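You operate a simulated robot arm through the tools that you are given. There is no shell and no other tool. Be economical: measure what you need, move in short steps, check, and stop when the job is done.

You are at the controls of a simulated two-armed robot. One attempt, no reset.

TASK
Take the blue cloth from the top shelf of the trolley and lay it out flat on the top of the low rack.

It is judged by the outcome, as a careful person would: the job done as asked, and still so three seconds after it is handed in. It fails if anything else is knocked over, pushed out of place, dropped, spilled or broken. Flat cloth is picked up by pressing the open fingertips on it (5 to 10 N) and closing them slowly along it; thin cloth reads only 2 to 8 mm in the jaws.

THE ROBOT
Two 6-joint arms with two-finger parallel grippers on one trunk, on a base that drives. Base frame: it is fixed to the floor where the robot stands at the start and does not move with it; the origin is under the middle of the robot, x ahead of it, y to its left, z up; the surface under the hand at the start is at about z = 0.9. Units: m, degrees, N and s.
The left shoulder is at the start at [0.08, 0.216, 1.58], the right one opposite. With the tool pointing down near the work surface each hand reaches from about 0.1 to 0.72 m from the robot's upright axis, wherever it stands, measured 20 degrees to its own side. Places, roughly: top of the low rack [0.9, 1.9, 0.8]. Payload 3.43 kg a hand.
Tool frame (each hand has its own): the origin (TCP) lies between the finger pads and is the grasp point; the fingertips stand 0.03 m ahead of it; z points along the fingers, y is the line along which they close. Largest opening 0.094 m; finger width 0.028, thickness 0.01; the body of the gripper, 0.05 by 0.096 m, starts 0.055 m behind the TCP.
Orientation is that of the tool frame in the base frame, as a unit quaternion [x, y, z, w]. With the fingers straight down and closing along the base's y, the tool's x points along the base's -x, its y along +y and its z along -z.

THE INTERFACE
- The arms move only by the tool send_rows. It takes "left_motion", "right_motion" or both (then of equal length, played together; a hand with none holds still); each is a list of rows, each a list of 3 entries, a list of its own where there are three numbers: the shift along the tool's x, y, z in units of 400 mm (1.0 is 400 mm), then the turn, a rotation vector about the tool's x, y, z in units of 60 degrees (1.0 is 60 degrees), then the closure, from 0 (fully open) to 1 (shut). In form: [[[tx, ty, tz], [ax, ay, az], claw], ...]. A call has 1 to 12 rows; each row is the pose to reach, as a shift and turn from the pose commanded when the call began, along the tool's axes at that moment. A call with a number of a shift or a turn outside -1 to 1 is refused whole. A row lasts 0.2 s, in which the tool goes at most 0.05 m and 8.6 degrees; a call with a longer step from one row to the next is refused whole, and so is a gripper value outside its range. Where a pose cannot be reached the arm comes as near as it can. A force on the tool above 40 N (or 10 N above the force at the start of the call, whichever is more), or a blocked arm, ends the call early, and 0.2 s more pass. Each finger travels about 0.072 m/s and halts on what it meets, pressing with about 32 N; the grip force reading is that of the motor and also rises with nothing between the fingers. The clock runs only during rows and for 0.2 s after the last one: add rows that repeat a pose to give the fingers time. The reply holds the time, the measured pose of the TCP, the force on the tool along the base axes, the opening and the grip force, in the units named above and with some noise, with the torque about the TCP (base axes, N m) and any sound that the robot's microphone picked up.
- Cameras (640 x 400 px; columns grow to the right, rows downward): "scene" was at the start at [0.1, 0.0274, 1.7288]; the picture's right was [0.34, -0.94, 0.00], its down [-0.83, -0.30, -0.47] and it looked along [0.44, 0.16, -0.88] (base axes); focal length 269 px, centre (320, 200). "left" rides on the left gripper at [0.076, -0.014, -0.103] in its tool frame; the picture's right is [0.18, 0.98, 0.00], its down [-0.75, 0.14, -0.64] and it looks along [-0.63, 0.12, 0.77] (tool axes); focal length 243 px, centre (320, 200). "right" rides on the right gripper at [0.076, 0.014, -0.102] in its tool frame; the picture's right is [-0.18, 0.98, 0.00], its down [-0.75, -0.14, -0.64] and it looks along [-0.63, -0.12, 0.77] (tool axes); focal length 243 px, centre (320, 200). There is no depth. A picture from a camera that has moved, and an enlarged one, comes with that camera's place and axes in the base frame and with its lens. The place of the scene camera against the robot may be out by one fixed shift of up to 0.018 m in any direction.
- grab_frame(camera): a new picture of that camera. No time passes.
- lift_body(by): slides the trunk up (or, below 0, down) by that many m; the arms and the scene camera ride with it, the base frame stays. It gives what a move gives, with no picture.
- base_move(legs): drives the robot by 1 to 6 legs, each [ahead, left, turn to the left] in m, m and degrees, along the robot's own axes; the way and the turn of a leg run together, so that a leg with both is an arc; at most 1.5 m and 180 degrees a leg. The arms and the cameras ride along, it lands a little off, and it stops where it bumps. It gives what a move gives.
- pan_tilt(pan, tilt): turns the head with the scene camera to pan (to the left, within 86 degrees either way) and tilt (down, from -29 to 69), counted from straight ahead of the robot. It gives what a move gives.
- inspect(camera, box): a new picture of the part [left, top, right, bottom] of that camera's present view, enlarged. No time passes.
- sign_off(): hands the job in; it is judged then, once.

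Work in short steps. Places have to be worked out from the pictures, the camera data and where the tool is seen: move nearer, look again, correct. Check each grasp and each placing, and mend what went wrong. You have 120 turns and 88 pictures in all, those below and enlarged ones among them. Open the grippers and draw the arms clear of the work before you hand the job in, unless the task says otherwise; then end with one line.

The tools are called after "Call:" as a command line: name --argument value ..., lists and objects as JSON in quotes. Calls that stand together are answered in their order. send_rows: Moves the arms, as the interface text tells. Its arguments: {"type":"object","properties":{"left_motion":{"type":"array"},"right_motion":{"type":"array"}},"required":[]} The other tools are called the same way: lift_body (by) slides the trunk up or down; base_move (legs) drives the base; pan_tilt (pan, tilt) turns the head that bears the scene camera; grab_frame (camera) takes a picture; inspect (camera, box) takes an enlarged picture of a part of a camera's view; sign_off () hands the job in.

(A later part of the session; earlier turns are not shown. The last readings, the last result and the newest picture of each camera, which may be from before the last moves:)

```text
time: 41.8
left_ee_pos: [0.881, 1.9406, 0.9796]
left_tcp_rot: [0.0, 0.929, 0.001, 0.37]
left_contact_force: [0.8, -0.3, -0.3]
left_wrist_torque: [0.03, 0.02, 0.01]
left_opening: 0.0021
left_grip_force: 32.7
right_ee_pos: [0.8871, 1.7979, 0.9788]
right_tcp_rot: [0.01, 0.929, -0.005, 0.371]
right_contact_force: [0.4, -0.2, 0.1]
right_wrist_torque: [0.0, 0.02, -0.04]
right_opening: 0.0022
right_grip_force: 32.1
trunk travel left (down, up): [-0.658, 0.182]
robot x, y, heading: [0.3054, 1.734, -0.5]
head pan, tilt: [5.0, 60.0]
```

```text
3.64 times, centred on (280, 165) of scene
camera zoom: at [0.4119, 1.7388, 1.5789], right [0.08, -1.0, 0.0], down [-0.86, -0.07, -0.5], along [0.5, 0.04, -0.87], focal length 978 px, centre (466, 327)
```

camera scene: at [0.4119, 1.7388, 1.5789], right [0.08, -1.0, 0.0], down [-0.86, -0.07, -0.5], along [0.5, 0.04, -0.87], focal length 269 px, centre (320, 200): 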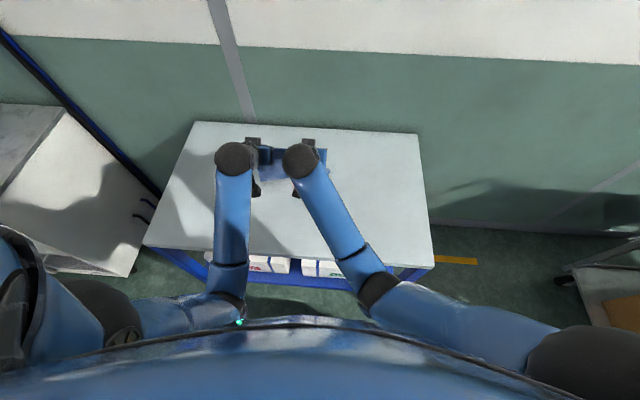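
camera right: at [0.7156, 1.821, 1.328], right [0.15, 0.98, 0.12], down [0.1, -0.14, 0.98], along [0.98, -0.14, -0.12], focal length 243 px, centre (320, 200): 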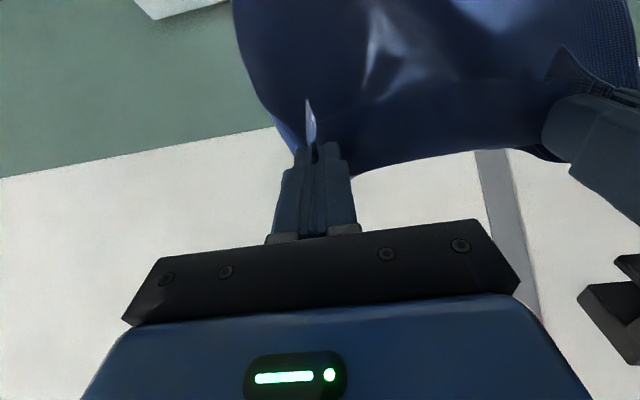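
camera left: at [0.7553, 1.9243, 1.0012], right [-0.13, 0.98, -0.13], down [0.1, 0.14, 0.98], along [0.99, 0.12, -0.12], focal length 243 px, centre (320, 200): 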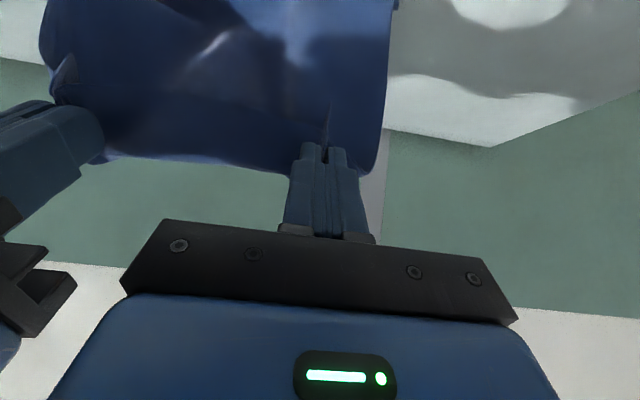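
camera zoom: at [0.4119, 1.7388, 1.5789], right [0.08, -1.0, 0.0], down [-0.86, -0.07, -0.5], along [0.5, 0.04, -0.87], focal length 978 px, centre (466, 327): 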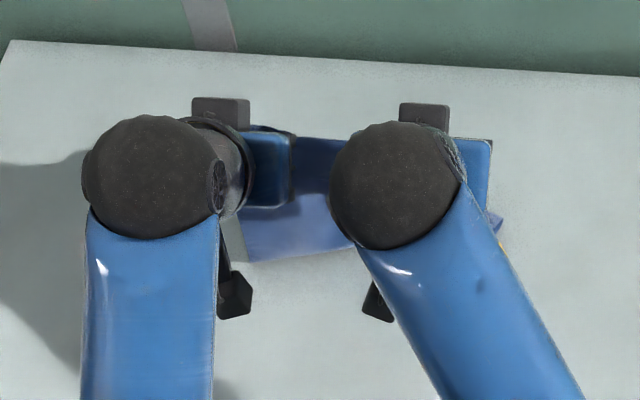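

The lower edge kicks back toward me, at about x 0.918, with the cloth bulging forward, so pulling back would fold it under. I'll lift it again, move the hands to the near side of the rack, and lay it moving forward so that this edge trails toward me.

Call:
send_rows --right_motion '[[[-0.07, 0, -0.072], [0, 0, 0], 1], [[-0.14, 0, -0.145], [0, 0, 0], 1], [[-0.207, 0, -0.217], [0, 0, 0], 1], [[-0.155, 0, -0.267], [0, 0, 0], 1], [[-0.103, 0, -0.317], [0, 0, 0], 1], [[-0.051, 0, -0.366], [0, 0, 0], 1], [[0.001, 0, -0.416], [0, 0, 0], 1], [[0.053, 0, -0.466], [0, 0, 0], 1], [[0.053, 0, -0.466], [0, 0, 0], 1]]' --left_motion '[[[-0.07, 0, -0.072], [0, 0, 0], 1], [[-0.14, 0, -0.145], [0, 0, 0], 1], [[-0.207, 0, -0.217], [0, 0, 0], 1], [[-0.155, 0, -0.267], [0, 0, 0], 1], [[-0.103, 0, -0.317], [0, 0, 0], 1], [[-0.051, 0, -0.366], [0, 0, 0], 1], [[0.001, 0, -0.416], [0, 0, 0], 1], [[0.053, 0, -0.466], [0, 0, 0], 1], [[0.053, 0, -0.466], [0, 0, 0], 1]]'

Call:
grab_frame --camera "scene"

Call:
inspect --camera "scene" --box '[200, 130, 360, 230]'

```text
time: 43.8
left_ee_pos: [0.7815, 1.9379, 1.0865]
left_tcp_rot: [0.0, 0.929, 0.0, 0.37]
left_contact_force: [-0.3, 0.0, -0.3]
left_wrist_torque: [-0.01, 0.01, 0.01]
left_opening: 0.0025
left_grip_force: 32.3
left hand out of reach, approached as far as the arm can: row 7, 8, 9
right_ee_pos: [0.7441, 1.7997, 1.1009]
right_tcp_rot: [0.009, 0.929, -0.006, 0.371]
right_contact_force: [-0.2, -0.5, -0.6]
right_wrist_torque: [0.02, 0.0, -0.04]
right_opening: 0.0023
right_grip_force: 32.3
trunk travel left (down, up): [-0.658, 0.182]
robot x, y, heading: [0.3067, 1.727, -0.3]
head pan, tilt: [5.0, 60.0]
```

```text
57 pictures are left
camera scene: at [0.4121, 1.7389, 1.5789], right [0.08, -1.0, 0.0], down [-0.86, -0.07, -0.5], along [0.5, 0.04, -0.87], focal length 269 px, centre (320, 200)
```

scene: 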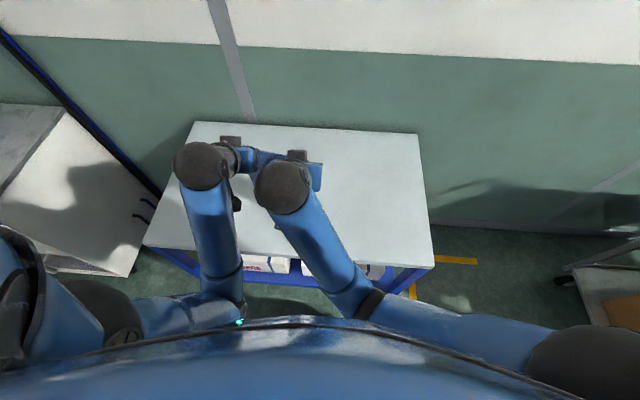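

```text
4.00 times, centred on (280, 180) of scene
camera zoom: at [0.4121, 1.7389, 1.5789], right [0.08, -1.0, 0.0], down [-0.86, -0.07, -0.5], along [0.5, 0.04, -0.87], focal length 1076 px, centre (480, 280)
```

zoom: 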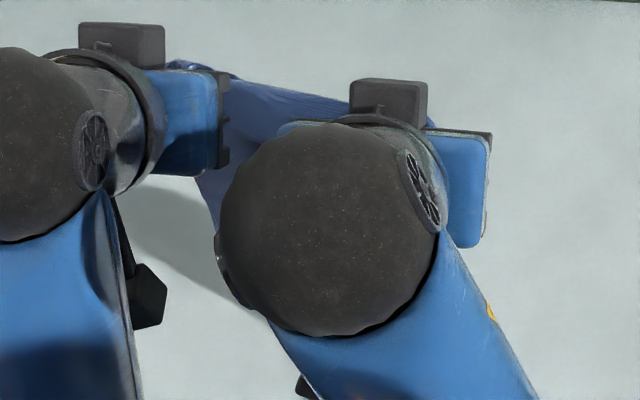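

The left hand stopped short at x 0.78, so the hands are not aligned. I'll bring both to about (0.79, 1.05), where the bottom edge should just touch, and check.

Call:
send_rows --right_motion '[[[0.002, 0, 0.05], [0, 0, 0], 1], [[0.004, 0, 0.11], [0, 0, 0], 1], [[0.005, 0, 0.171], [0, 0, 0], 1], [[0.005, 0, 0.171], [0, 0, 0], 1]]' --left_motion '[[[0.002, 0, 0.05], [0, 0, 0], 1], [[0.004, 0, 0.11], [0, 0, 0], 1], [[0.005, 0, 0.171], [0, 0, 0], 1], [[0.005, 0, 0.171], [0, 0, 0], 1]]'

Call:
inspect --camera "scene" --box '[180, 130, 340, 230]'

```text
time: 44.8
left_ee_pos: [0.827, 1.9421, 1.0371]
left_tcp_rot: [-0.001, 0.929, 0.001, 0.371]
left_contact_force: [-0.7, -2.2, -0.1]
left_wrist_torque: [-0.01, 0.02, -0.06]
left_opening: 0.0022
left_grip_force: 32.2
right_ee_pos: [0.7889, 1.7997, 1.0497]
right_tcp_rot: [0.009, 0.929, -0.005, 0.37]
right_contact_force: [0.4, 0.7, 0.2]
right_wrist_torque: [0.04, -0.01, 0.05]
right_opening: 0.0022
right_grip_force: 32.1
trunk travel left (down, up): [-0.658, 0.182]
robot x, y, heading: [0.3062, 1.7268, -0.2]
head pan, tilt: [5.0, 60.0]
```

```text
4.00 times, centred on (260, 180) of scene
camera zoom: at [0.411, 1.7388, 1.5789], right [0.08, -1.0, 0.0], down [-0.86, -0.07, -0.5], along [0.5, 0.04, -0.87], focal length 1076 px, centre (560, 280)
```

zoom: 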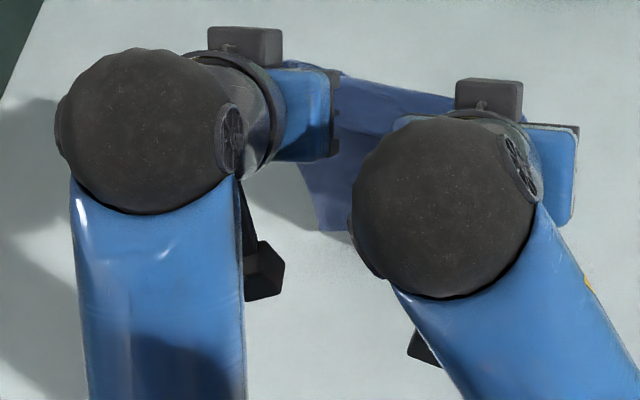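

The left hand is now at (0.827, 1.037) and the right at (0.789, 1.050), with the bottom edge about 5 cm ahead of the fingers. For a forward lay the edge must start near x 0.70, so I'll align the hands, raise the trunk and back the base 15 cm.

Call:
send_rows --right_motion '[[[-0.03, 0, -0.013], [0, 0, 0], 1], [[-0.063, 0, -0.026], [0, 0, 0], 1], [[-0.063, 0, -0.026], [0, 0, 0], 1]]' --left_motion '[[[-0.009, 0, -0.06], [0, 0, 0], 1], [[-0.017, 0, -0.115], [0, 0, 0], 1], [[-0.017, 0, -0.115], [0, 0, 0], 1]]'

Call:
lift_body --by 0.04

Call:
base_move --legs '[[-0.15, 0, 0.2]]'

Call:
grab_frame --camera "scene"

```text
time: 45.6
left_ee_pos: [0.8008, 1.9419, 1.0735]
left_tcp_rot: [0.001, 0.929, 0.0, 0.371]
left_contact_force: [0.0, -0.3, -0.6]
left_wrist_torque: [-0.03, 0.01, -0.02]
left_opening: 0.0024
left_grip_force: 32.0
right_ee_pos: [0.8009, 1.7996, 1.0744]
right_tcp_rot: [0.01, 0.929, -0.005, 0.371]
right_contact_force: [-0.4, 0.0, 0.6]
right_wrist_torque: [-0.01, 0.0, -0.01]
right_opening: 0.0023
right_grip_force: 32.0
trunk travel left (down, up): [-0.658, 0.182]
robot x, y, heading: [0.3046, 1.7269, -0.2]
head pan, tilt: [5.0, 60.0]
```

```text
time: 46.4
left_ee_pos: [0.8013, 1.9437, 1.1133]
left_tcp_rot: [-0.001, 0.929, 0.0, 0.37]
left_contact_force: [0.2, -0.3, -0.1]
left_wrist_torque: [0.03, -0.01, -0.03]
left_opening: 0.0026
left_grip_force: 32.0
right_ee_pos: [0.8006, 1.7996, 1.1142]
right_tcp_rot: [0.01, 0.929, -0.006, 0.371]
right_contact_force: [-0.3, 0.2, 0.5]
right_wrist_torque: [-0.03, -0.04, -0.02]
right_opening: 0.0023
right_grip_force: 32.4
trunk travel left (down, up): [-0.698, 0.142]
robot x, y, heading: [0.3056, 1.7267, -0.4]
head pan, tilt: [5.0, 60.0]
```

```text
time: 47.8
left_ee_pos: [0.6544, 1.9447, 1.1138]
left_tcp_rot: [-0.002, 0.929, 0.001, 0.369]
left_contact_force: [-0.2, 0.2, -0.3]
left_wrist_torque: [-0.03, -0.04, -0.01]
left_opening: 0.0026
left_grip_force: 32.0
right_ee_pos: [0.6548, 1.8021, 1.1132]
right_tcp_rot: [0.008, 0.929, -0.005, 0.369]
right_contact_force: [-0.1, -0.6, -0.7]
right_wrist_torque: [0.0, 0.03, -0.01]
right_opening: 0.0023
right_grip_force: 31.6
trunk travel left (down, up): [-0.698, 0.142]
robot x, y, heading: [0.1595, 1.7312, 0.1]
head pan, tilt: [5.0, 60.0]
```

```text
54 pictures are left
camera scene: at [0.2674, 1.7399, 1.6186], right [0.08, -1.0, 0.0], down [-0.86, -0.07, -0.5], along [0.5, 0.04, -0.87], focal length 269 px, centre (320, 200)
```

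scene: 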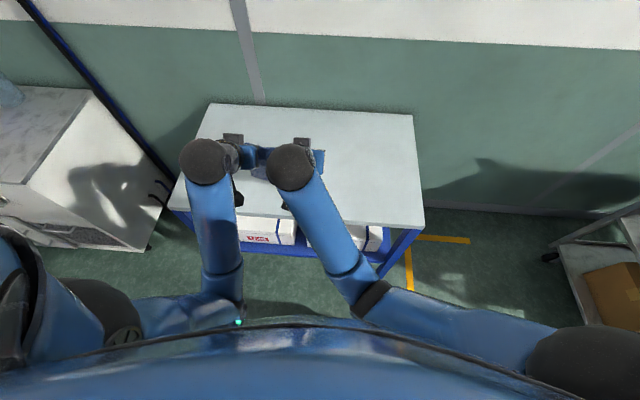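

Closer look at where the bottom edge hangs now.

Call:
inspect --camera "scene" --box '[180, 120, 340, 220]'

```text
4.00 times, centred on (260, 170) of scene
camera zoom: at [0.2674, 1.7399, 1.6186], right [0.08, -1.0, 0.0], down [-0.86, -0.07, -0.5], along [0.5, 0.04, -0.87], focal length 1076 px, centre (560, 320)
```

zoom: 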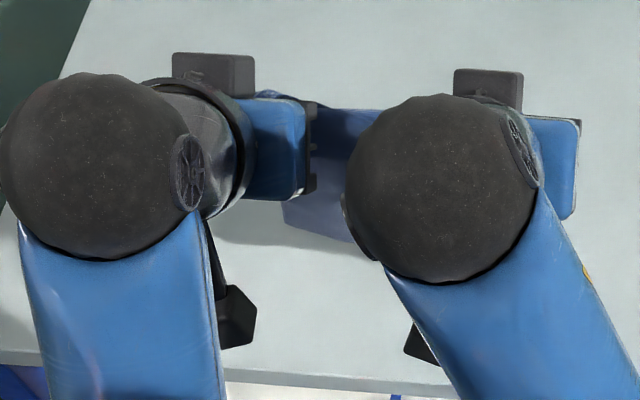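

The bottom edge appears to hang slightly ahead of the fingers, around z 0.9. I'll lower straight down with the trunk and watch which way it kicks.

Call:
lift_body --by -0.13

Call:
inspect --camera "scene" --box '[180, 120, 340, 220]'

Call:
grab_frame --camera "left"

```text
time: 49.4
left_ee_pos: [0.6518, 1.9441, 0.9841]
left_tcp_rot: [-0.002, 0.929, 0.001, 0.371]
left_contact_force: [-0.1, -0.8, -1.1]
left_wrist_torque: [-0.04, 0.0, -0.01]
left_opening: 0.0024
left_grip_force: 31.9
right_ee_pos: [0.6514, 1.8016, 0.985]
right_tcp_rot: [0.008, 0.929, -0.004, 0.37]
right_contact_force: [-0.5, -0.5, 0.0]
right_wrist_torque: [0.01, 0.0, -0.06]
right_opening: 0.0023
right_grip_force: 31.6
trunk travel left (down, up): [-0.568, 0.272]
robot x, y, heading: [0.1578, 1.7327, -0.2]
head pan, tilt: [5.0, 60.0]
```

```text
4.00 times, centred on (260, 170) of scene
camera zoom: at [0.2636, 1.7398, 1.489], right [0.08, -1.0, 0.0], down [-0.86, -0.07, -0.5], along [0.5, 0.04, -0.87], focal length 1076 px, centre (560, 320)
```

zoom: 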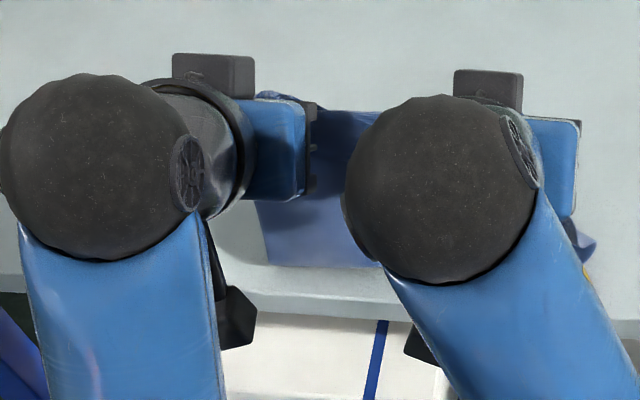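

```text
51 pictures are left
camera left: at [0.5265, 1.9293, 1.006], right [-0.14, 0.98, -0.13], down [0.1, 0.14, 0.98], along [0.98, 0.12, -0.12], focal length 243 px, centre (320, 200)
```

left: 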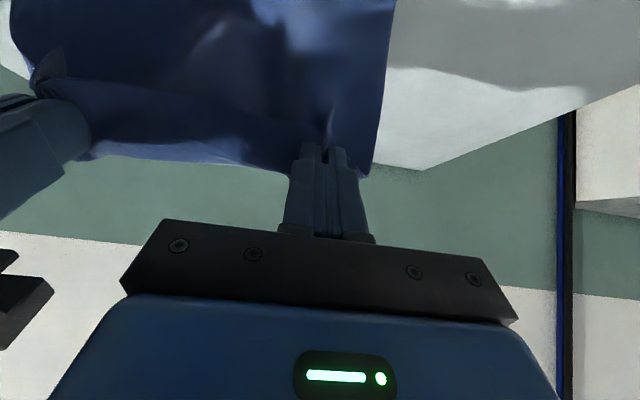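

On contact the edge settled at about x 0.69, pointing toward me, just inside the rack's front, which is what I want. Now I'll move the hands forward and down so that the cloth lies out behind them.

Call:
send_rows --right_motion '[[[-0.025, 0, 0.058], [0, 0, 0], 1], [[-0.05, 0, 0.117], [0, 0, 0], 1], [[-0.075, 0, 0.175], [0, 0, 0], 1], [[-0.1, 0, 0.233], [0, 0, 0], 1], [[-0.125, 0, 0.292], [0, 0, 0], 1], [[-0.15, 0, 0.35], [0, 0, 0], 1], [[-0.15, 0, 0.35], [0, 0, 0], 1]]' --left_motion '[[[-0.025, 0, 0.058], [0, 0, 0], 1], [[-0.05, 0, 0.117], [0, 0, 0], 1], [[-0.075, 0, 0.175], [0, 0, 0], 1], [[-0.1, 0, 0.233], [0, 0, 0], 1], [[-0.125, 0, 0.292], [0, 0, 0], 1], [[-0.15, 0, 0.35], [0, 0, 0], 1], [[-0.15, 0, 0.35], [0, 0, 0], 1]]'

Call:
inspect --camera "scene" --box '[180, 90, 372, 210]'

```text
time: 51.0
left_ee_pos: [0.7924, 1.9458, 0.9234]
left_tcp_rot: [-0.002, 0.929, 0.002, 0.37]
left_contact_force: [0.4, -0.1, 0.3]
left_wrist_torque: [-0.01, 0.0, -0.01]
left_opening: 0.0023
left_grip_force: 32.0
right_ee_pos: [0.7928, 1.8005, 0.9241]
right_tcp_rot: [0.008, 0.929, -0.005, 0.37]
right_contact_force: [-1.3, 0.6, 0.1]
right_wrist_torque: [-0.02, -0.04, -0.01]
right_opening: 0.0022
right_grip_force: 32.2
trunk travel left (down, up): [-0.568, 0.272]
robot x, y, heading: [0.158, 1.7302, -0.2]
head pan, tilt: [5.0, 60.0]
```

```text
3.33 times, centred on (276, 150) of scene
camera zoom: at [0.263, 1.7398, 1.489], right [0.08, -1.0, 0.0], down [-0.86, -0.07, -0.5], along [0.5, 0.04, -0.87], focal length 896 px, centre (467, 367)
```

zoom: 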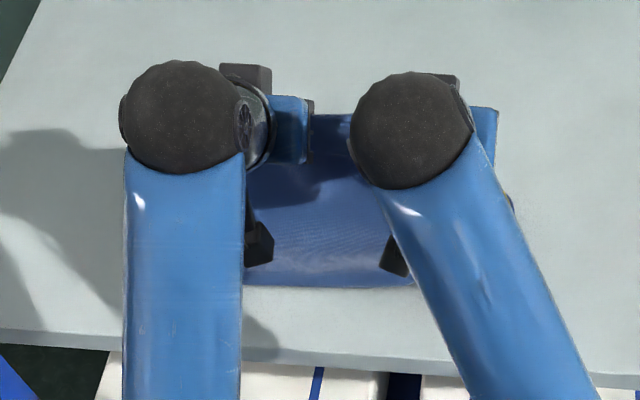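

This works well: the edge lies at about x 0.73 and the cloth spreads out in front of it. I'll lower the trunk 3 cm and drive ahead 13 cm.

Call:
lift_body --by -0.03

Call:
base_move --legs '[[0.13, 0, 0.2]]'

Call:
inspect --camera "scene" --box '[160, 90, 384, 230]'

```text
time: 51.7
left_ee_pos: [0.7918, 1.9455, 0.8936]
left_tcp_rot: [-0.002, 0.929, 0.001, 0.37]
left_contact_force: [0.5, 1.1, -0.3]
left_wrist_torque: [-0.01, 0.01, 0.04]
left_opening: 0.0023
left_grip_force: 32.2
right_ee_pos: [0.7921, 1.7986, 0.8943]
right_tcp_rot: [0.007, 0.929, -0.003, 0.37]
right_contact_force: [0.0, 0.5, -0.5]
right_wrist_torque: [-0.03, 0.02, -0.01]
right_opening: 0.0024
right_grip_force: 32.0
trunk travel left (down, up): [-0.538, 0.302]
robot x, y, heading: [0.1552, 1.7285, -0.2]
head pan, tilt: [5.0, 60.0]
```

```text
time: 53.0
left_ee_pos: [0.9188, 1.9449, 0.8935]
left_tcp_rot: [-0.002, 0.929, 0.002, 0.371]
left_contact_force: [0.4, 0.1, 0.7]
left_wrist_torque: [0.01, 0.01, 0.0]
left_opening: 0.0019
left_grip_force: 31.6
right_ee_pos: [0.9199, 1.8001, 0.8954]
right_tcp_rot: [0.008, 0.928, -0.004, 0.371]
right_contact_force: [0.2, -0.7, -0.6]
right_wrist_torque: [-0.02, 0.01, -0.05]
right_opening: 0.0022
right_grip_force: 31.1
trunk travel left (down, up): [-0.538, 0.302]
robot x, y, heading: [0.2868, 1.7278, 0.2]
head pan, tilt: [5.0, 60.0]
```

```text
2.86 times, centred on (272, 160) of scene
camera zoom: at [0.3903, 1.7395, 1.4591], right [0.08, -1.0, 0.0], down [-0.86, -0.07, -0.5], along [0.5, 0.04, -0.87], focal length 768 px, centre (457, 314)
```

zoom: 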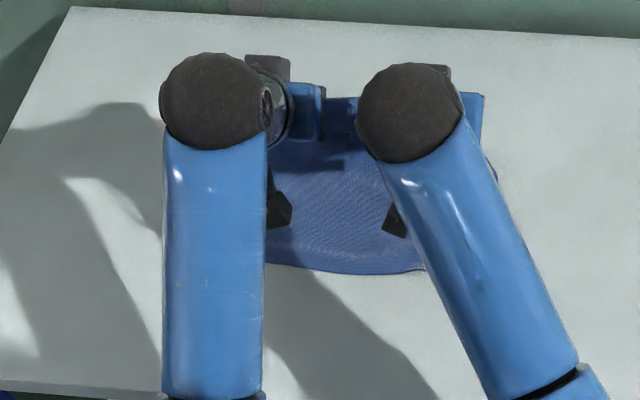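

The edge slid forward to about x 0.81, so friction is light and there is still slack between it and the hands at x 0.92. I'll lower the hands nearly to the surface and pull forward to trail the slack out.

Call:
send_rows --right_motion '[[[0.043, 0, 0.045], [0, 0, 0], 1], [[0.08, 0, 0.084], [0, 0, 0], 1], [[0.05, 0, 0.115], [0, 0, 0], 1], [[0.02, 0, 0.144], [0, 0, 0], 1], [[-0.01, 0, 0.172], [0, 0, 0], 1], [[-0.04, 0, 0.2], [0, 0, 0], 1], [[-0.04, 0, 0.2], [0, 0, 0], 1]]' --left_motion '[[[0.043, 0, 0.045], [0, 0, 0], 1], [[0.08, 0, 0.084], [0, 0, 0], 1], [[0.05, 0, 0.115], [0, 0, 0], 1], [[0.02, 0, 0.144], [0, 0, 0], 1], [[-0.01, 0, 0.172], [0, 0, 0], 1], [[-0.04, 0, 0.2], [0, 0, 0], 1], [[-0.04, 0, 0.2], [0, 0, 0], 1]]'

Call:
inspect --camera "scene" --box '[160, 70, 384, 210]'

Call:
grab_frame --camera "left"

```text
time: 54.6
left_ee_pos: [0.9858, 1.9448, 0.8455]
left_tcp_rot: [-0.002, 0.929, 0.001, 0.37]
left_contact_force: [0.9, 0.4, 0.5]
left_wrist_torque: [0.01, 0.01, 0.02]
left_opening: 0.0024
left_grip_force: 32.0
right_ee_pos: [0.9865, 1.7993, 0.8471]
right_tcp_rot: [0.007, 0.929, -0.004, 0.37]
right_contact_force: [0.1, 1.1, -0.4]
right_wrist_torque: [0.01, 0.02, -0.04]
right_opening: 0.0024
right_grip_force: 32.1
trunk travel left (down, up): [-0.538, 0.302]
robot x, y, heading: [0.2885, 1.7265, -0.3]
head pan, tilt: [5.0, 60.0]
```

```text
2.86 times, centred on (272, 140) of scene
camera zoom: at [0.3911, 1.7395, 1.459], right [0.08, -1.0, 0.0], down [-0.86, -0.07, -0.5], along [0.5, 0.04, -0.87], focal length 768 px, centre (457, 371)
```

zoom: 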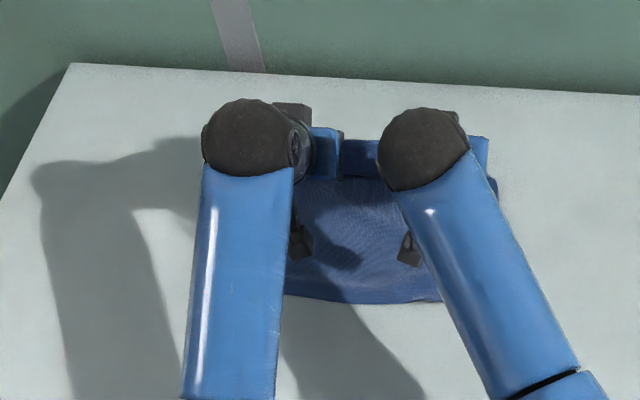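

```text
47 pictures are left
camera left: at [0.8611, 1.93, 0.8674], right [-0.14, 0.98, -0.13], down [0.1, 0.14, 0.98], along [0.98, 0.12, -0.12], focal length 243 px, centre (320, 200)
```

left: 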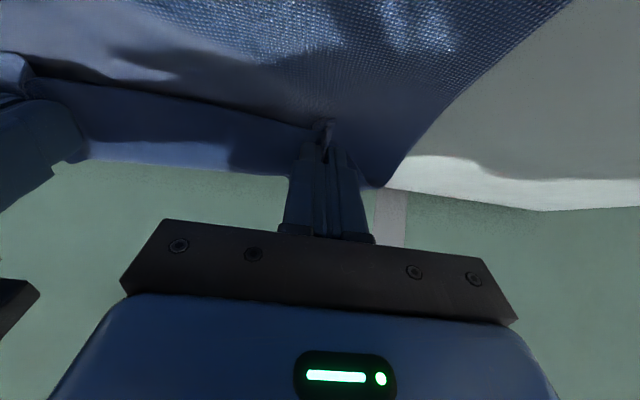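

The visible near "edge" at x 0.845 is only 0.14 m behind the hands, while the cloth is 0.25 m long. So that is a fold, and the real bottom edge lies forward underneath, at about x 0.955. Pulling back was the right direction after all, so I'll advance the base 4 cm and lift the hands again with the front edge resting on the rack.

Call:
base_move --legs '[[0.04, 0, 0.3]]'

Call:
send_rows --right_motion '[[[-0.07, 0, -0.075], [0, 0, 0], 1], [[-0.14, 0, -0.15], [0, 0, 0], 1], [[-0.21, 0, -0.22], [0, 0, 0], 1], [[-0.28, 0, -0.295], [0, 0, 0], 1], [[-0.28, 0, -0.295], [0, 0, 0], 1]]' --left_motion '[[[-0.07, 0, -0.075], [0, 0, 0], 1], [[-0.14, 0, -0.15], [0, 0, 0], 1], [[-0.21, 0, -0.22], [0, 0, 0], 1], [[-0.28, 0, -0.295], [0, 0, 0], 1], [[-0.28, 0, -0.295], [0, 0, 0], 1]]'

Call:
inspect --camera "scene" --box '[160, 50, 384, 190]'

Call:
grab_frame --camera "left"

```text
time: 55.5
left_ee_pos: [1.0203, 1.9508, 0.8479]
left_tcp_rot: [-0.005, 0.928, 0.002, 0.372]
left_contact_force: [-0.3, -1.0, 0.4]
left_wrist_torque: [-0.01, -0.02, -0.04]
left_opening: 0.0024
left_grip_force: 32.3
right_ee_pos: [1.0208, 1.8022, 0.8514]
right_tcp_rot: [0.005, 0.928, -0.003, 0.371]
right_contact_force: [-0.3, -0.4, 0.1]
right_wrist_torque: [0.03, -0.04, -0.01]
right_opening: 0.0024
right_grip_force: 31.8
trunk travel left (down, up): [-0.538, 0.302]
robot x, y, heading: [0.3227, 1.7253, 0.1]
head pan, tilt: [5.0, 60.0]
```

```text
time: 56.7
left_ee_pos: [1.0242, 1.9515, 1.0085]
left_tcp_rot: [-0.005, 0.929, 0.003, 0.369]
left_contact_force: [0.0, -0.9, 0.4]
left_wrist_torque: [-0.04, -0.03, -0.02]
left_opening: 0.0025
left_grip_force: 31.8
right_ee_pos: [1.0243, 1.8033, 1.0097]
right_tcp_rot: [0.005, 0.929, -0.004, 0.37]
right_contact_force: [-0.6, 1.0, 0.0]
right_wrist_torque: [-0.01, 0.04, 0.01]
right_opening: 0.0021
right_grip_force: 31.7
trunk travel left (down, up): [-0.538, 0.302]
robot x, y, heading: [0.3237, 1.7296, 0.3]
head pan, tilt: [5.0, 60.0]
```

```text
2.86 times, centred on (272, 120) of scene
camera zoom: at [0.4302, 1.7402, 1.4589], right [0.09, -1.0, 0.0], down [-0.86, -0.08, -0.5], along [0.5, 0.04, -0.87], focal length 768 px, centre (457, 429)
```

zoom: 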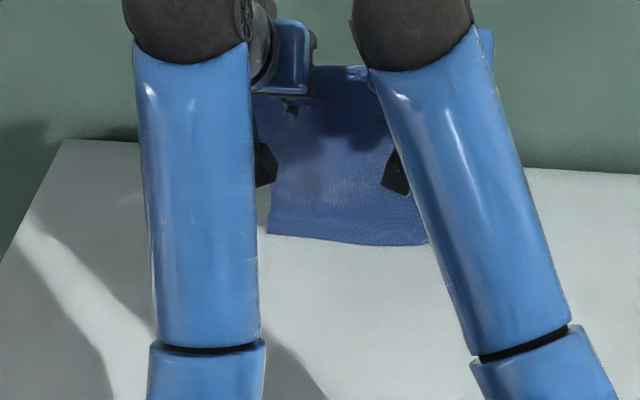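

```text
45 pictures are left
camera left: at [0.8982, 1.935, 1.0306], right [-0.14, 0.98, -0.13], down [0.1, 0.14, 0.98], along [0.98, 0.13, -0.12], focal length 243 px, centre (320, 200)
```

left: 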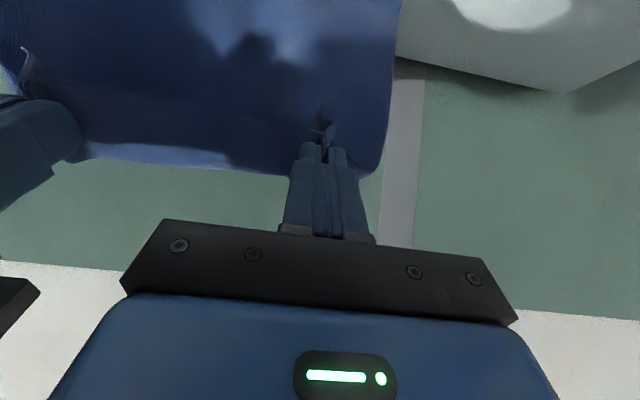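

The cloth now hangs with a crisp lower edge at about x 1.046. I'll pull back 8 cm with only a small descent and see whether that edge trails in front.

Call:
send_rows --right_motion '[[[0.05, 0, -0.021], [0, 0, 0], 1], [[0.1, 0, -0.042], [0, 0, 0], 1], [[0.15, 0, -0.063], [0, 0, 0], 1], [[0.197, 0, -0.084], [0, 0, 0], 1], [[0.197, 0, -0.084], [0, 0, 0], 1]]' --left_motion '[[[0.05, 0, -0.021], [0, 0, 0], 1], [[0.1, 0, -0.042], [0, 0, 0], 1], [[0.15, 0, -0.063], [0, 0, 0], 1], [[0.197, 0, -0.084], [0, 0, 0], 1], [[0.197, 0, -0.084], [0, 0, 0], 1]]'

Call:
inspect --camera "scene" --box '[160, 60, 384, 200]'

Call:
grab_frame --camera "left"

```text
time: 57.9
left_ee_pos: [0.9443, 1.9476, 0.9775]
left_tcp_rot: [-0.005, 0.929, 0.003, 0.37]
left_contact_force: [0.2, 0.0, 0.6]
left_wrist_torque: [0.02, -0.01, -0.02]
left_opening: 0.0025
left_grip_force: 32.2
right_ee_pos: [0.9455, 1.8034, 0.98]
right_tcp_rot: [0.006, 0.929, -0.004, 0.37]
right_contact_force: [0.5, -0.2, 0.1]
right_wrist_torque: [0.03, -0.01, 0.0]
right_opening: 0.0021
right_grip_force: 31.9
trunk travel left (down, up): [-0.538, 0.302]
robot x, y, heading: [0.3266, 1.7294, 0.2]
head pan, tilt: [5.0, 60.0]
```

```text
2.86 times, centred on (272, 130) of scene
camera zoom: at [0.431, 1.74, 1.4588], right [0.09, -1.0, 0.0], down [-0.86, -0.08, -0.5], along [0.5, 0.04, -0.87], focal length 768 px, centre (457, 400)
```

zoom: 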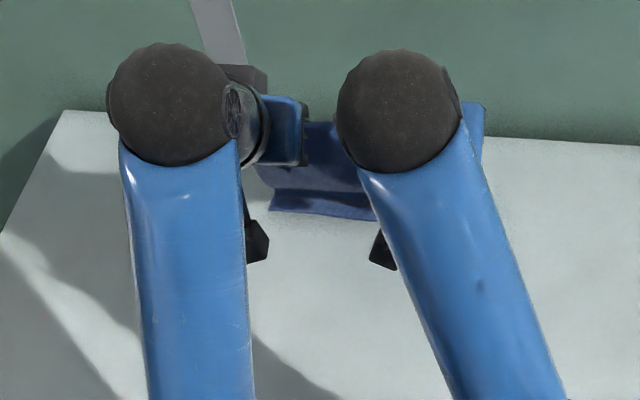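

```text
43 pictures are left
camera left: at [0.8184, 1.9319, 0.999], right [-0.14, 0.98, -0.13], down [0.1, 0.14, 0.98], along [0.98, 0.13, -0.12], focal length 243 px, centre (320, 200)
```

left: 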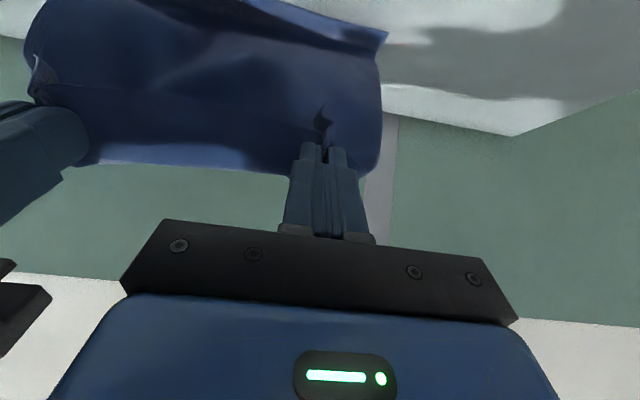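

The lower edge stayed put at about x 1.03, so friction does hold it. About 2.5 cm is folded under toward me. Pulling back to taut, to roughly (0.82, 0.94), should roll that out.

Call:
send_rows --right_motion '[[[0.042, 0, -0.033], [0, 0, 0], 1], [[0.084, 0, -0.066], [0, 0, 0], 1], [[0.126, 0, -0.1], [0, 0, 0], 1], [[0.168, 0, -0.132], [0, 0, 0], 1], [[0.23, 0, -0.14], [0, 0, 0], 1], [[0.292, 0, -0.147], [0, 0, 0], 1], [[0.292, 0, -0.147], [0, 0, 0], 1]]' --left_motion '[[[0.042, 0, -0.033], [0, 0, 0], 1], [[0.084, 0, -0.066], [0, 0, 0], 1], [[0.126, 0, -0.1], [0, 0, 0], 1], [[0.168, 0, -0.132], [0, 0, 0], 1], [[0.23, 0, -0.14], [0, 0, 0], 1], [[0.292, 0, -0.147], [0, 0, 0], 1], [[0.292, 0, -0.147], [0, 0, 0], 1]]'

Call:
inspect --camera "scene" --box '[160, 60, 384, 200]'

Call:
grab_frame --camera "left"

```text
time: 59.5
left_ee_pos: [0.8183, 1.9462, 0.9374]
left_tcp_rot: [-0.004, 0.929, 0.002, 0.371]
left_contact_force: [-0.4, 0.8, -0.1]
left_wrist_torque: [-0.01, 0.05, 0.0]
left_opening: 0.0026
left_grip_force: 32.2
right_ee_pos: [0.8198, 1.804, 0.9438]
right_tcp_rot: [0.004, 0.929, -0.003, 0.371]
right_contact_force: [0.3, -0.8, 0.0]
right_wrist_torque: [-0.01, -0.03, -0.02]
right_opening: 0.0023
right_grip_force: 32.2
trunk travel left (down, up): [-0.538, 0.302]
robot x, y, heading: [0.3282, 1.7278, -0.0]
head pan, tilt: [5.0, 60.0]
```

```text
2.86 times, centred on (272, 130) of scene
camera zoom: at [0.431, 1.7402, 1.4588], right [0.09, -1.0, 0.0], down [-0.86, -0.08, -0.5], along [0.5, 0.04, -0.87], focal length 768 px, centre (457, 400)
```

zoom: 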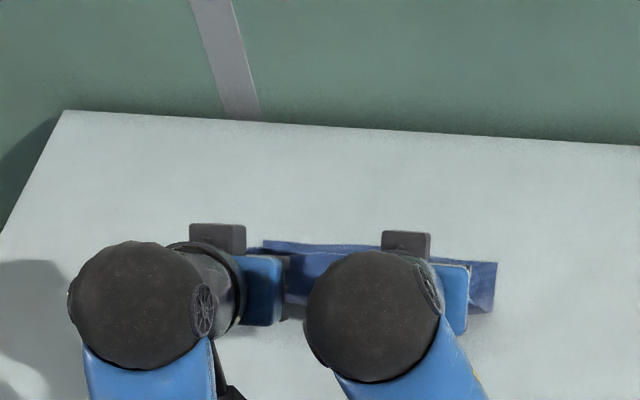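

```text
41 pictures are left
camera left: at [0.6937, 1.9296, 0.9605], right [-0.14, 0.98, -0.13], down [0.1, 0.14, 0.98], along [0.98, 0.13, -0.12], focal length 243 px, centre (320, 200)
```

left: 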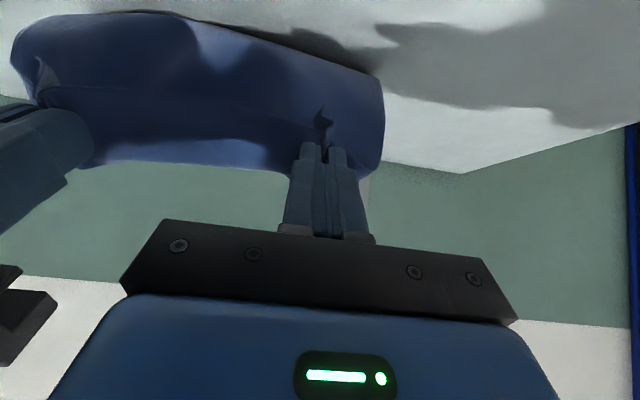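

The far boundary of the cloth now lies on the rack at x 0.99, full width from y 1.743 to 2.007, and the lengths add up, so the fold has rolled out. I'll continue back and down to lay the rest.

Call:
send_rows --right_motion '[[[0.07, 0, 0.002], [0, 0, 0], 1], [[0.141, 0, 0.003], [0, 0, 0], 1], [[0.2, 0, 0.012], [0, 0, 0], 1], [[0.265, 0, 0.024], [0, 0, 0], 1], [[0.326, 0, 0.034], [0, 0, 0], 1], [[0.326, 0, 0.034], [0, 0, 0], 1]]' --left_motion '[[[0.07, 0, 0.002], [0, 0, 0], 1], [[0.141, 0, 0.003], [0, 0, 0], 1], [[0.2, 0, 0.012], [0, 0, 0], 1], [[0.265, 0, 0.024], [0, 0, 0], 1], [[0.326, 0, 0.034], [0, 0, 0], 1], [[0.326, 0, 0.034], [0, 0, 0], 1]]'

Call:
inspect --camera "scene" --box '[160, 100, 384, 240]'

Call:
grab_frame --camera "left"

```text
time: 60.9
left_ee_pos: [0.7327, 1.9465, 0.8409]
left_tcp_rot: [-0.005, 0.929, 0.002, 0.369]
left_contact_force: [0.1, 0.8, 0.0]
left_wrist_torque: [0.0, 0.0, 0.0]
left_opening: 0.0025
left_grip_force: 31.6
right_ee_pos: [0.7345, 1.8047, 0.8425]
right_tcp_rot: [0.005, 0.929, -0.005, 0.37]
right_contact_force: [0.6, -0.5, 0.0]
right_wrist_torque: [-0.02, -0.01, -0.02]
right_opening: 0.0022
right_grip_force: 32.5
trunk travel left (down, up): [-0.538, 0.302]
robot x, y, heading: [0.3234, 1.7296, 0.1]
head pan, tilt: [5.0, 60.0]
```

```text
2.86 times, centred on (272, 170) of scene
camera zoom: at [0.4308, 1.7402, 1.4588], right [0.09, -1.0, 0.0], down [-0.86, -0.08, -0.5], along [0.5, 0.04, -0.87], focal length 768 px, centre (457, 286)
```

zoom: 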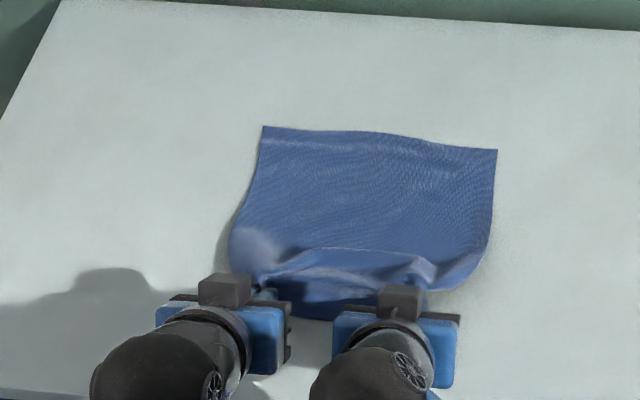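

```text
39 pictures are left
camera left: at [0.6081, 1.9298, 0.8619], right [-0.14, 0.98, -0.13], down [0.1, 0.14, 0.98], along [0.98, 0.13, -0.12], focal length 243 px, centre (320, 200)
```

left: 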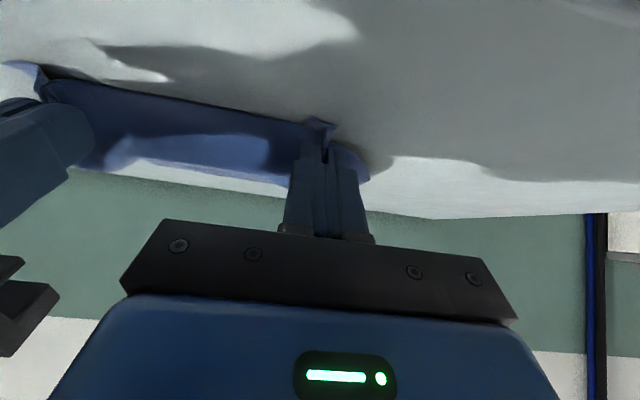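

The cloth is laid out with its far edge steady at x 0.99, and only the near held edge is still raised and gathered. I'll lower the tips to the surface, open slowly to spread the pinches, and back the fingers out along their own axis.

Call:
send_rows --right_motion '[[[0.012, 0, 0.012], [0, 0, 0], 1], [[0.018, 0, 0.018], [0, 0, 0], 1], [[0.018, 0, 0.018], [0, 0, 0], 0.9], [[0.018, 0, 0.018], [0, 0, 0], 0.8], [[0.018, 0, 0.018], [0, 0, 0], 0.7], [[0.018, 0, 0.018], [0, 0, 0], 0.6], [[0.018, 0, 0.018], [0, 0, 0], 0.5], [[0.018, 0, 0.018], [0, 0, 0], 0.5]]' --left_motion '[[[0.01, 0, 0.01], [0, 0, 0], 1], [[0.015, 0, 0.016], [0, 0, 0], 1], [[0.015, 0, 0.016], [0, 0, 0], 0.9], [[0.015, 0, 0.016], [0, 0, 0], 0.8], [[0.015, 0, 0.016], [0, 0, 0], 0.7], [[0.015, 0, 0.016], [0, 0, 0], 0.6], [[0.015, 0, 0.016], [0, 0, 0], 0.5], [[0.015, 0, 0.016], [0, 0, 0], 0.5]]'

Call:
grab_frame --camera "left"

Call:
grab_frame --camera "right"

Call:
inspect --camera "scene" --box '[160, 100, 384, 240]'

```text
time: 62.7
left_ee_pos: [0.7321, 1.9463, 0.8337]
left_tcp_rot: [-0.005, 0.928, 0.003, 0.373]
left_contact_force: [1.6, 3.2, 16.5]
left_wrist_torque: [-0.35, -0.25, 0.06]
left_opening: 0.0452
left_grip_force: 0.1
right_ee_pos: [0.7328, 1.8054, 0.8328]
right_tcp_rot: [0.004, 0.929, -0.003, 0.371]
right_contact_force: [-0.3, 0.1, 0.3]
right_wrist_torque: [-0.02, 0.0, 0.03]
right_opening: 0.047
right_grip_force: 0.1
trunk travel left (down, up): [-0.538, 0.302]
robot x, y, heading: [0.3256, 1.7277, 0.1]
head pan, tilt: [5.0, 60.0]
```

```text
38 pictures are left
camera left: at [0.6068, 1.9297, 0.8545], right [-0.14, 0.98, -0.13], down [0.1, 0.14, 0.98], along [0.98, 0.13, -0.12], focal length 243 px, centre (320, 200)
```

left: 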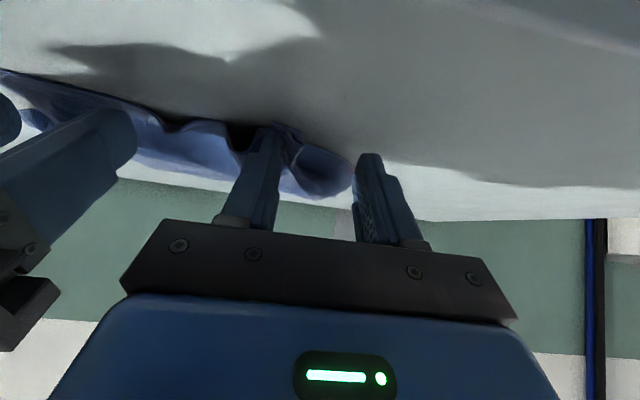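

```text
37 pictures are left
camera right: at [0.607, 1.8223, 0.8551], right [0.15, 0.98, 0.12], down [0.1, -0.14, 0.98], along [0.98, -0.13, -0.12], focal length 243 px, centre (320, 200)
```

right: 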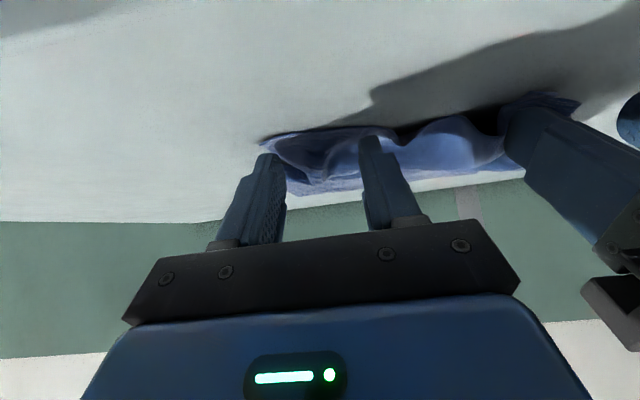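

```text
2.86 times, centred on (272, 170) of scene
camera zoom: at [0.4285, 1.7398, 1.4591], right [0.09, -1.0, 0.0], down [-0.86, -0.08, -0.5], along [0.5, 0.05, -0.87], focal length 768 px, centre (457, 286)
```

zoom: 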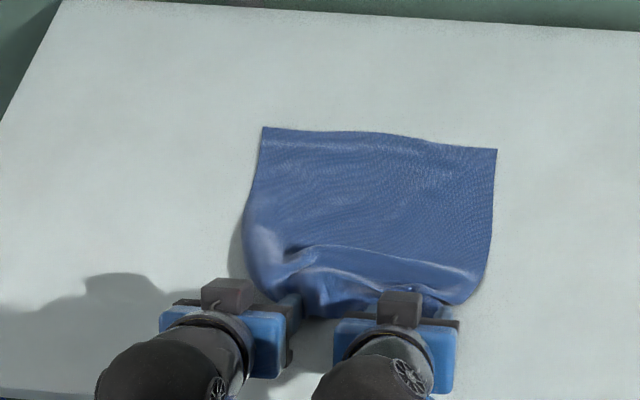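

Both hands are open, with rumples left at the near edge. I'll withdraw the fingers along their axis.

Call:
send_rows --right_motion '[[[0, 0, -0.05], [0, 0, 0], 0.5], [[0, 0, -0.12], [0, 0, 0], 0.5], [[0, 0, -0.22], [0, 0, 0], 0.5], [[0, 0, -0.3], [0, 0, 0], 0.5], [[0, 0, -0.3], [0, 0, 0], 0.5]]' --left_motion '[[[0, 0, -0.05], [0, 0, 0], 0.5], [[0, 0, -0.12], [0, 0, 0], 0.5], [[0, 0, -0.22], [0, 0, 0], 0.5], [[0, 0, -0.3], [0, 0, 0], 0.5], [[0, 0, -0.3], [0, 0, 0], 0.5]]'

Call:
grab_frame --camera "scene"

Call:
inspect --camera "scene" --box '[200, 120, 376, 230]'

```text
time: 63.7
left_ee_pos: [0.714, 1.9443, 0.8523]
left_tcp_rot: [-0.004, 0.929, 0.001, 0.371]
left_contact_force: [0.2, -0.3, 0.2]
left_wrist_torque: [0.05, 0.03, 0.01]
left_opening: 0.0472
left_grip_force: 0.0
left hand out of reach, approached as far as the arm can: row 2, 3, 4, 5
right_ee_pos: [0.6934, 1.7468, 0.9043]
right_tcp_rot: [0.079, 0.928, -0.057, 0.359]
right_contact_force: [0.0, 0.1, 0.9]
right_wrist_torque: [-0.01, -0.01, 0.01]
right_opening: 0.0471
right_grip_force: 0.1
trunk travel left (down, up): [-0.538, 0.302]
robot x, y, heading: [0.3254, 1.7258, 0.3]
head pan, tilt: [5.0, 60.0]
stopped in row 5 (right hand): the arm was blocked; the commanded pose is now the measured one
```

```text
35 pictures are left
camera scene: at [0.4298, 1.7398, 1.4609], right [0.09, -1.0, 0.0], down [-0.86, -0.08, -0.5], along [0.5, 0.04, -0.87], focal length 269 px, centre (320, 200)
```

scene: 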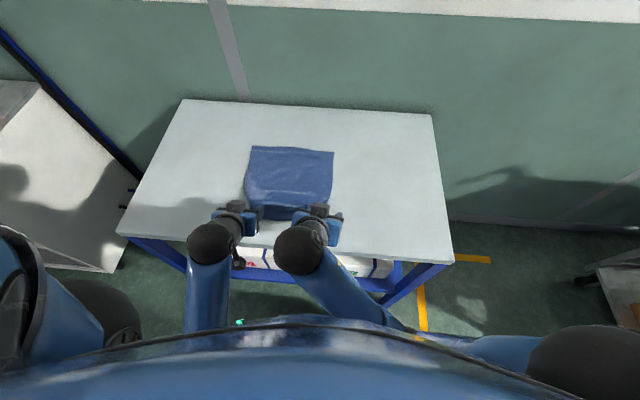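

```text
3.64 times, centred on (288, 175) of scene
camera zoom: at [0.4298, 1.7398, 1.4609], right [0.09, -1.0, 0.0], down [-0.86, -0.08, -0.5], along [0.5, 0.04, -0.87], focal length 978 px, centre (436, 291)
```

zoom: 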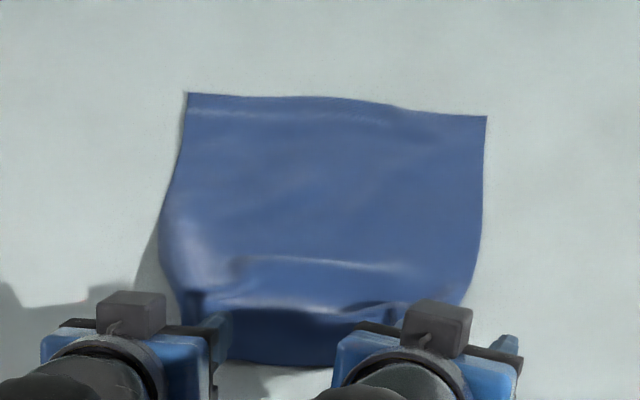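

The arms are at the rear limit of their reach. I'll lift the trunk to raise both hands clear, then back the base a little so that I can see the whole cloth.

Call:
lift_body --by 0.15

Call:
base_move --legs '[[-0.15, 0, 0]]'

Call:
grab_frame --camera "scene"

Call:
inspect --camera "scene" --box '[200, 90, 376, 200]'

```text
time: 65.5
left_ee_pos: [0.7151, 1.9458, 0.9997]
left_tcp_rot: [-0.005, 0.929, 0.003, 0.371]
left_contact_force: [-0.9, -0.3, -0.5]
left_wrist_torque: [-0.03, -0.01, 0.01]
left_opening: 0.0469
left_grip_force: 0.0
right_ee_pos: [0.6925, 1.7462, 1.0534]
right_tcp_rot: [0.079, 0.928, -0.056, 0.36]
right_contact_force: [-0.5, 0.2, -0.1]
right_wrist_torque: [0.03, 0.01, 0.02]
right_opening: 0.047
right_grip_force: 0.0
trunk travel left (down, up): [-0.688, 0.152]
robot x, y, heading: [0.3237, 1.7268, 0.1]
head pan, tilt: [5.0, 60.0]
```

```text
time: 66.8
left_ee_pos: [0.57, 1.9437, 0.9994]
left_tcp_rot: [-0.004, 0.929, 0.002, 0.369]
left_contact_force: [0.5, -0.6, -0.6]
left_wrist_torque: [-0.01, 0.02, 0.02]
left_opening: 0.0471
left_grip_force: 0.1
right_ee_pos: [0.5453, 1.7469, 1.0525]
right_tcp_rot: [0.079, 0.929, -0.056, 0.358]
right_contact_force: [0.2, 0.6, 0.8]
right_wrist_torque: [0.0, 0.03, -0.01]
right_opening: 0.0468
right_grip_force: 0.0
trunk travel left (down, up): [-0.688, 0.152]
robot x, y, heading: [0.1762, 1.7242, -0.2]
head pan, tilt: [5.0, 60.0]
```

```text
33 pictures are left
camera scene: at [0.2842, 1.7395, 1.6089], right [0.09, -1.0, 0.0], down [-0.86, -0.08, -0.5], along [0.5, 0.04, -0.87], focal length 269 px, centre (320, 200)
```

scene: 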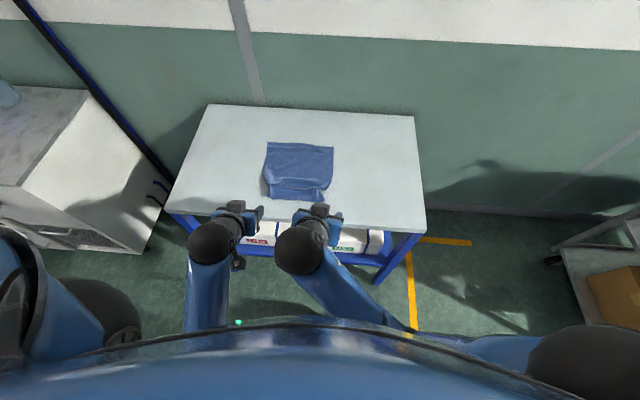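

```text
3.64 times, centred on (288, 145) of scene
camera zoom: at [0.2842, 1.7395, 1.6089], right [0.09, -1.0, 0.0], down [-0.86, -0.08, -0.5], along [0.5, 0.04, -0.87], focal length 978 px, centre (436, 400)
```

zoom: 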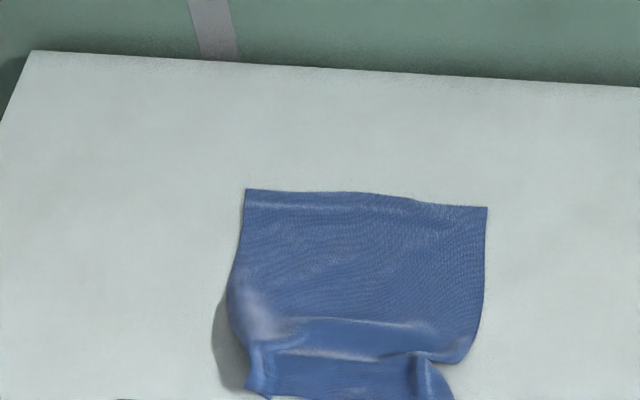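

Zooming in on the near strip, which still looks rumpled.

Call:
inspect --camera "scene" --box '[240, 135, 352, 205]'

```text
5.71 times, centred on (296, 170) of scene
camera zoom: at [0.2842, 1.7395, 1.6089], right [0.09, -1.0, 0.0], down [-0.86, -0.08, -0.5], along [0.5, 0.04, -0.87], focal length 1536 px, centre (457, 371)
```

zoom: 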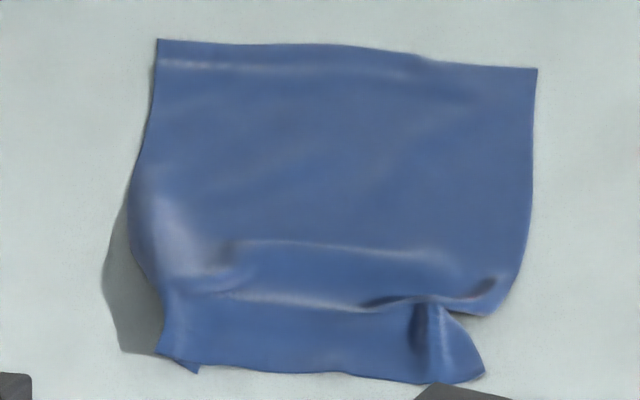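

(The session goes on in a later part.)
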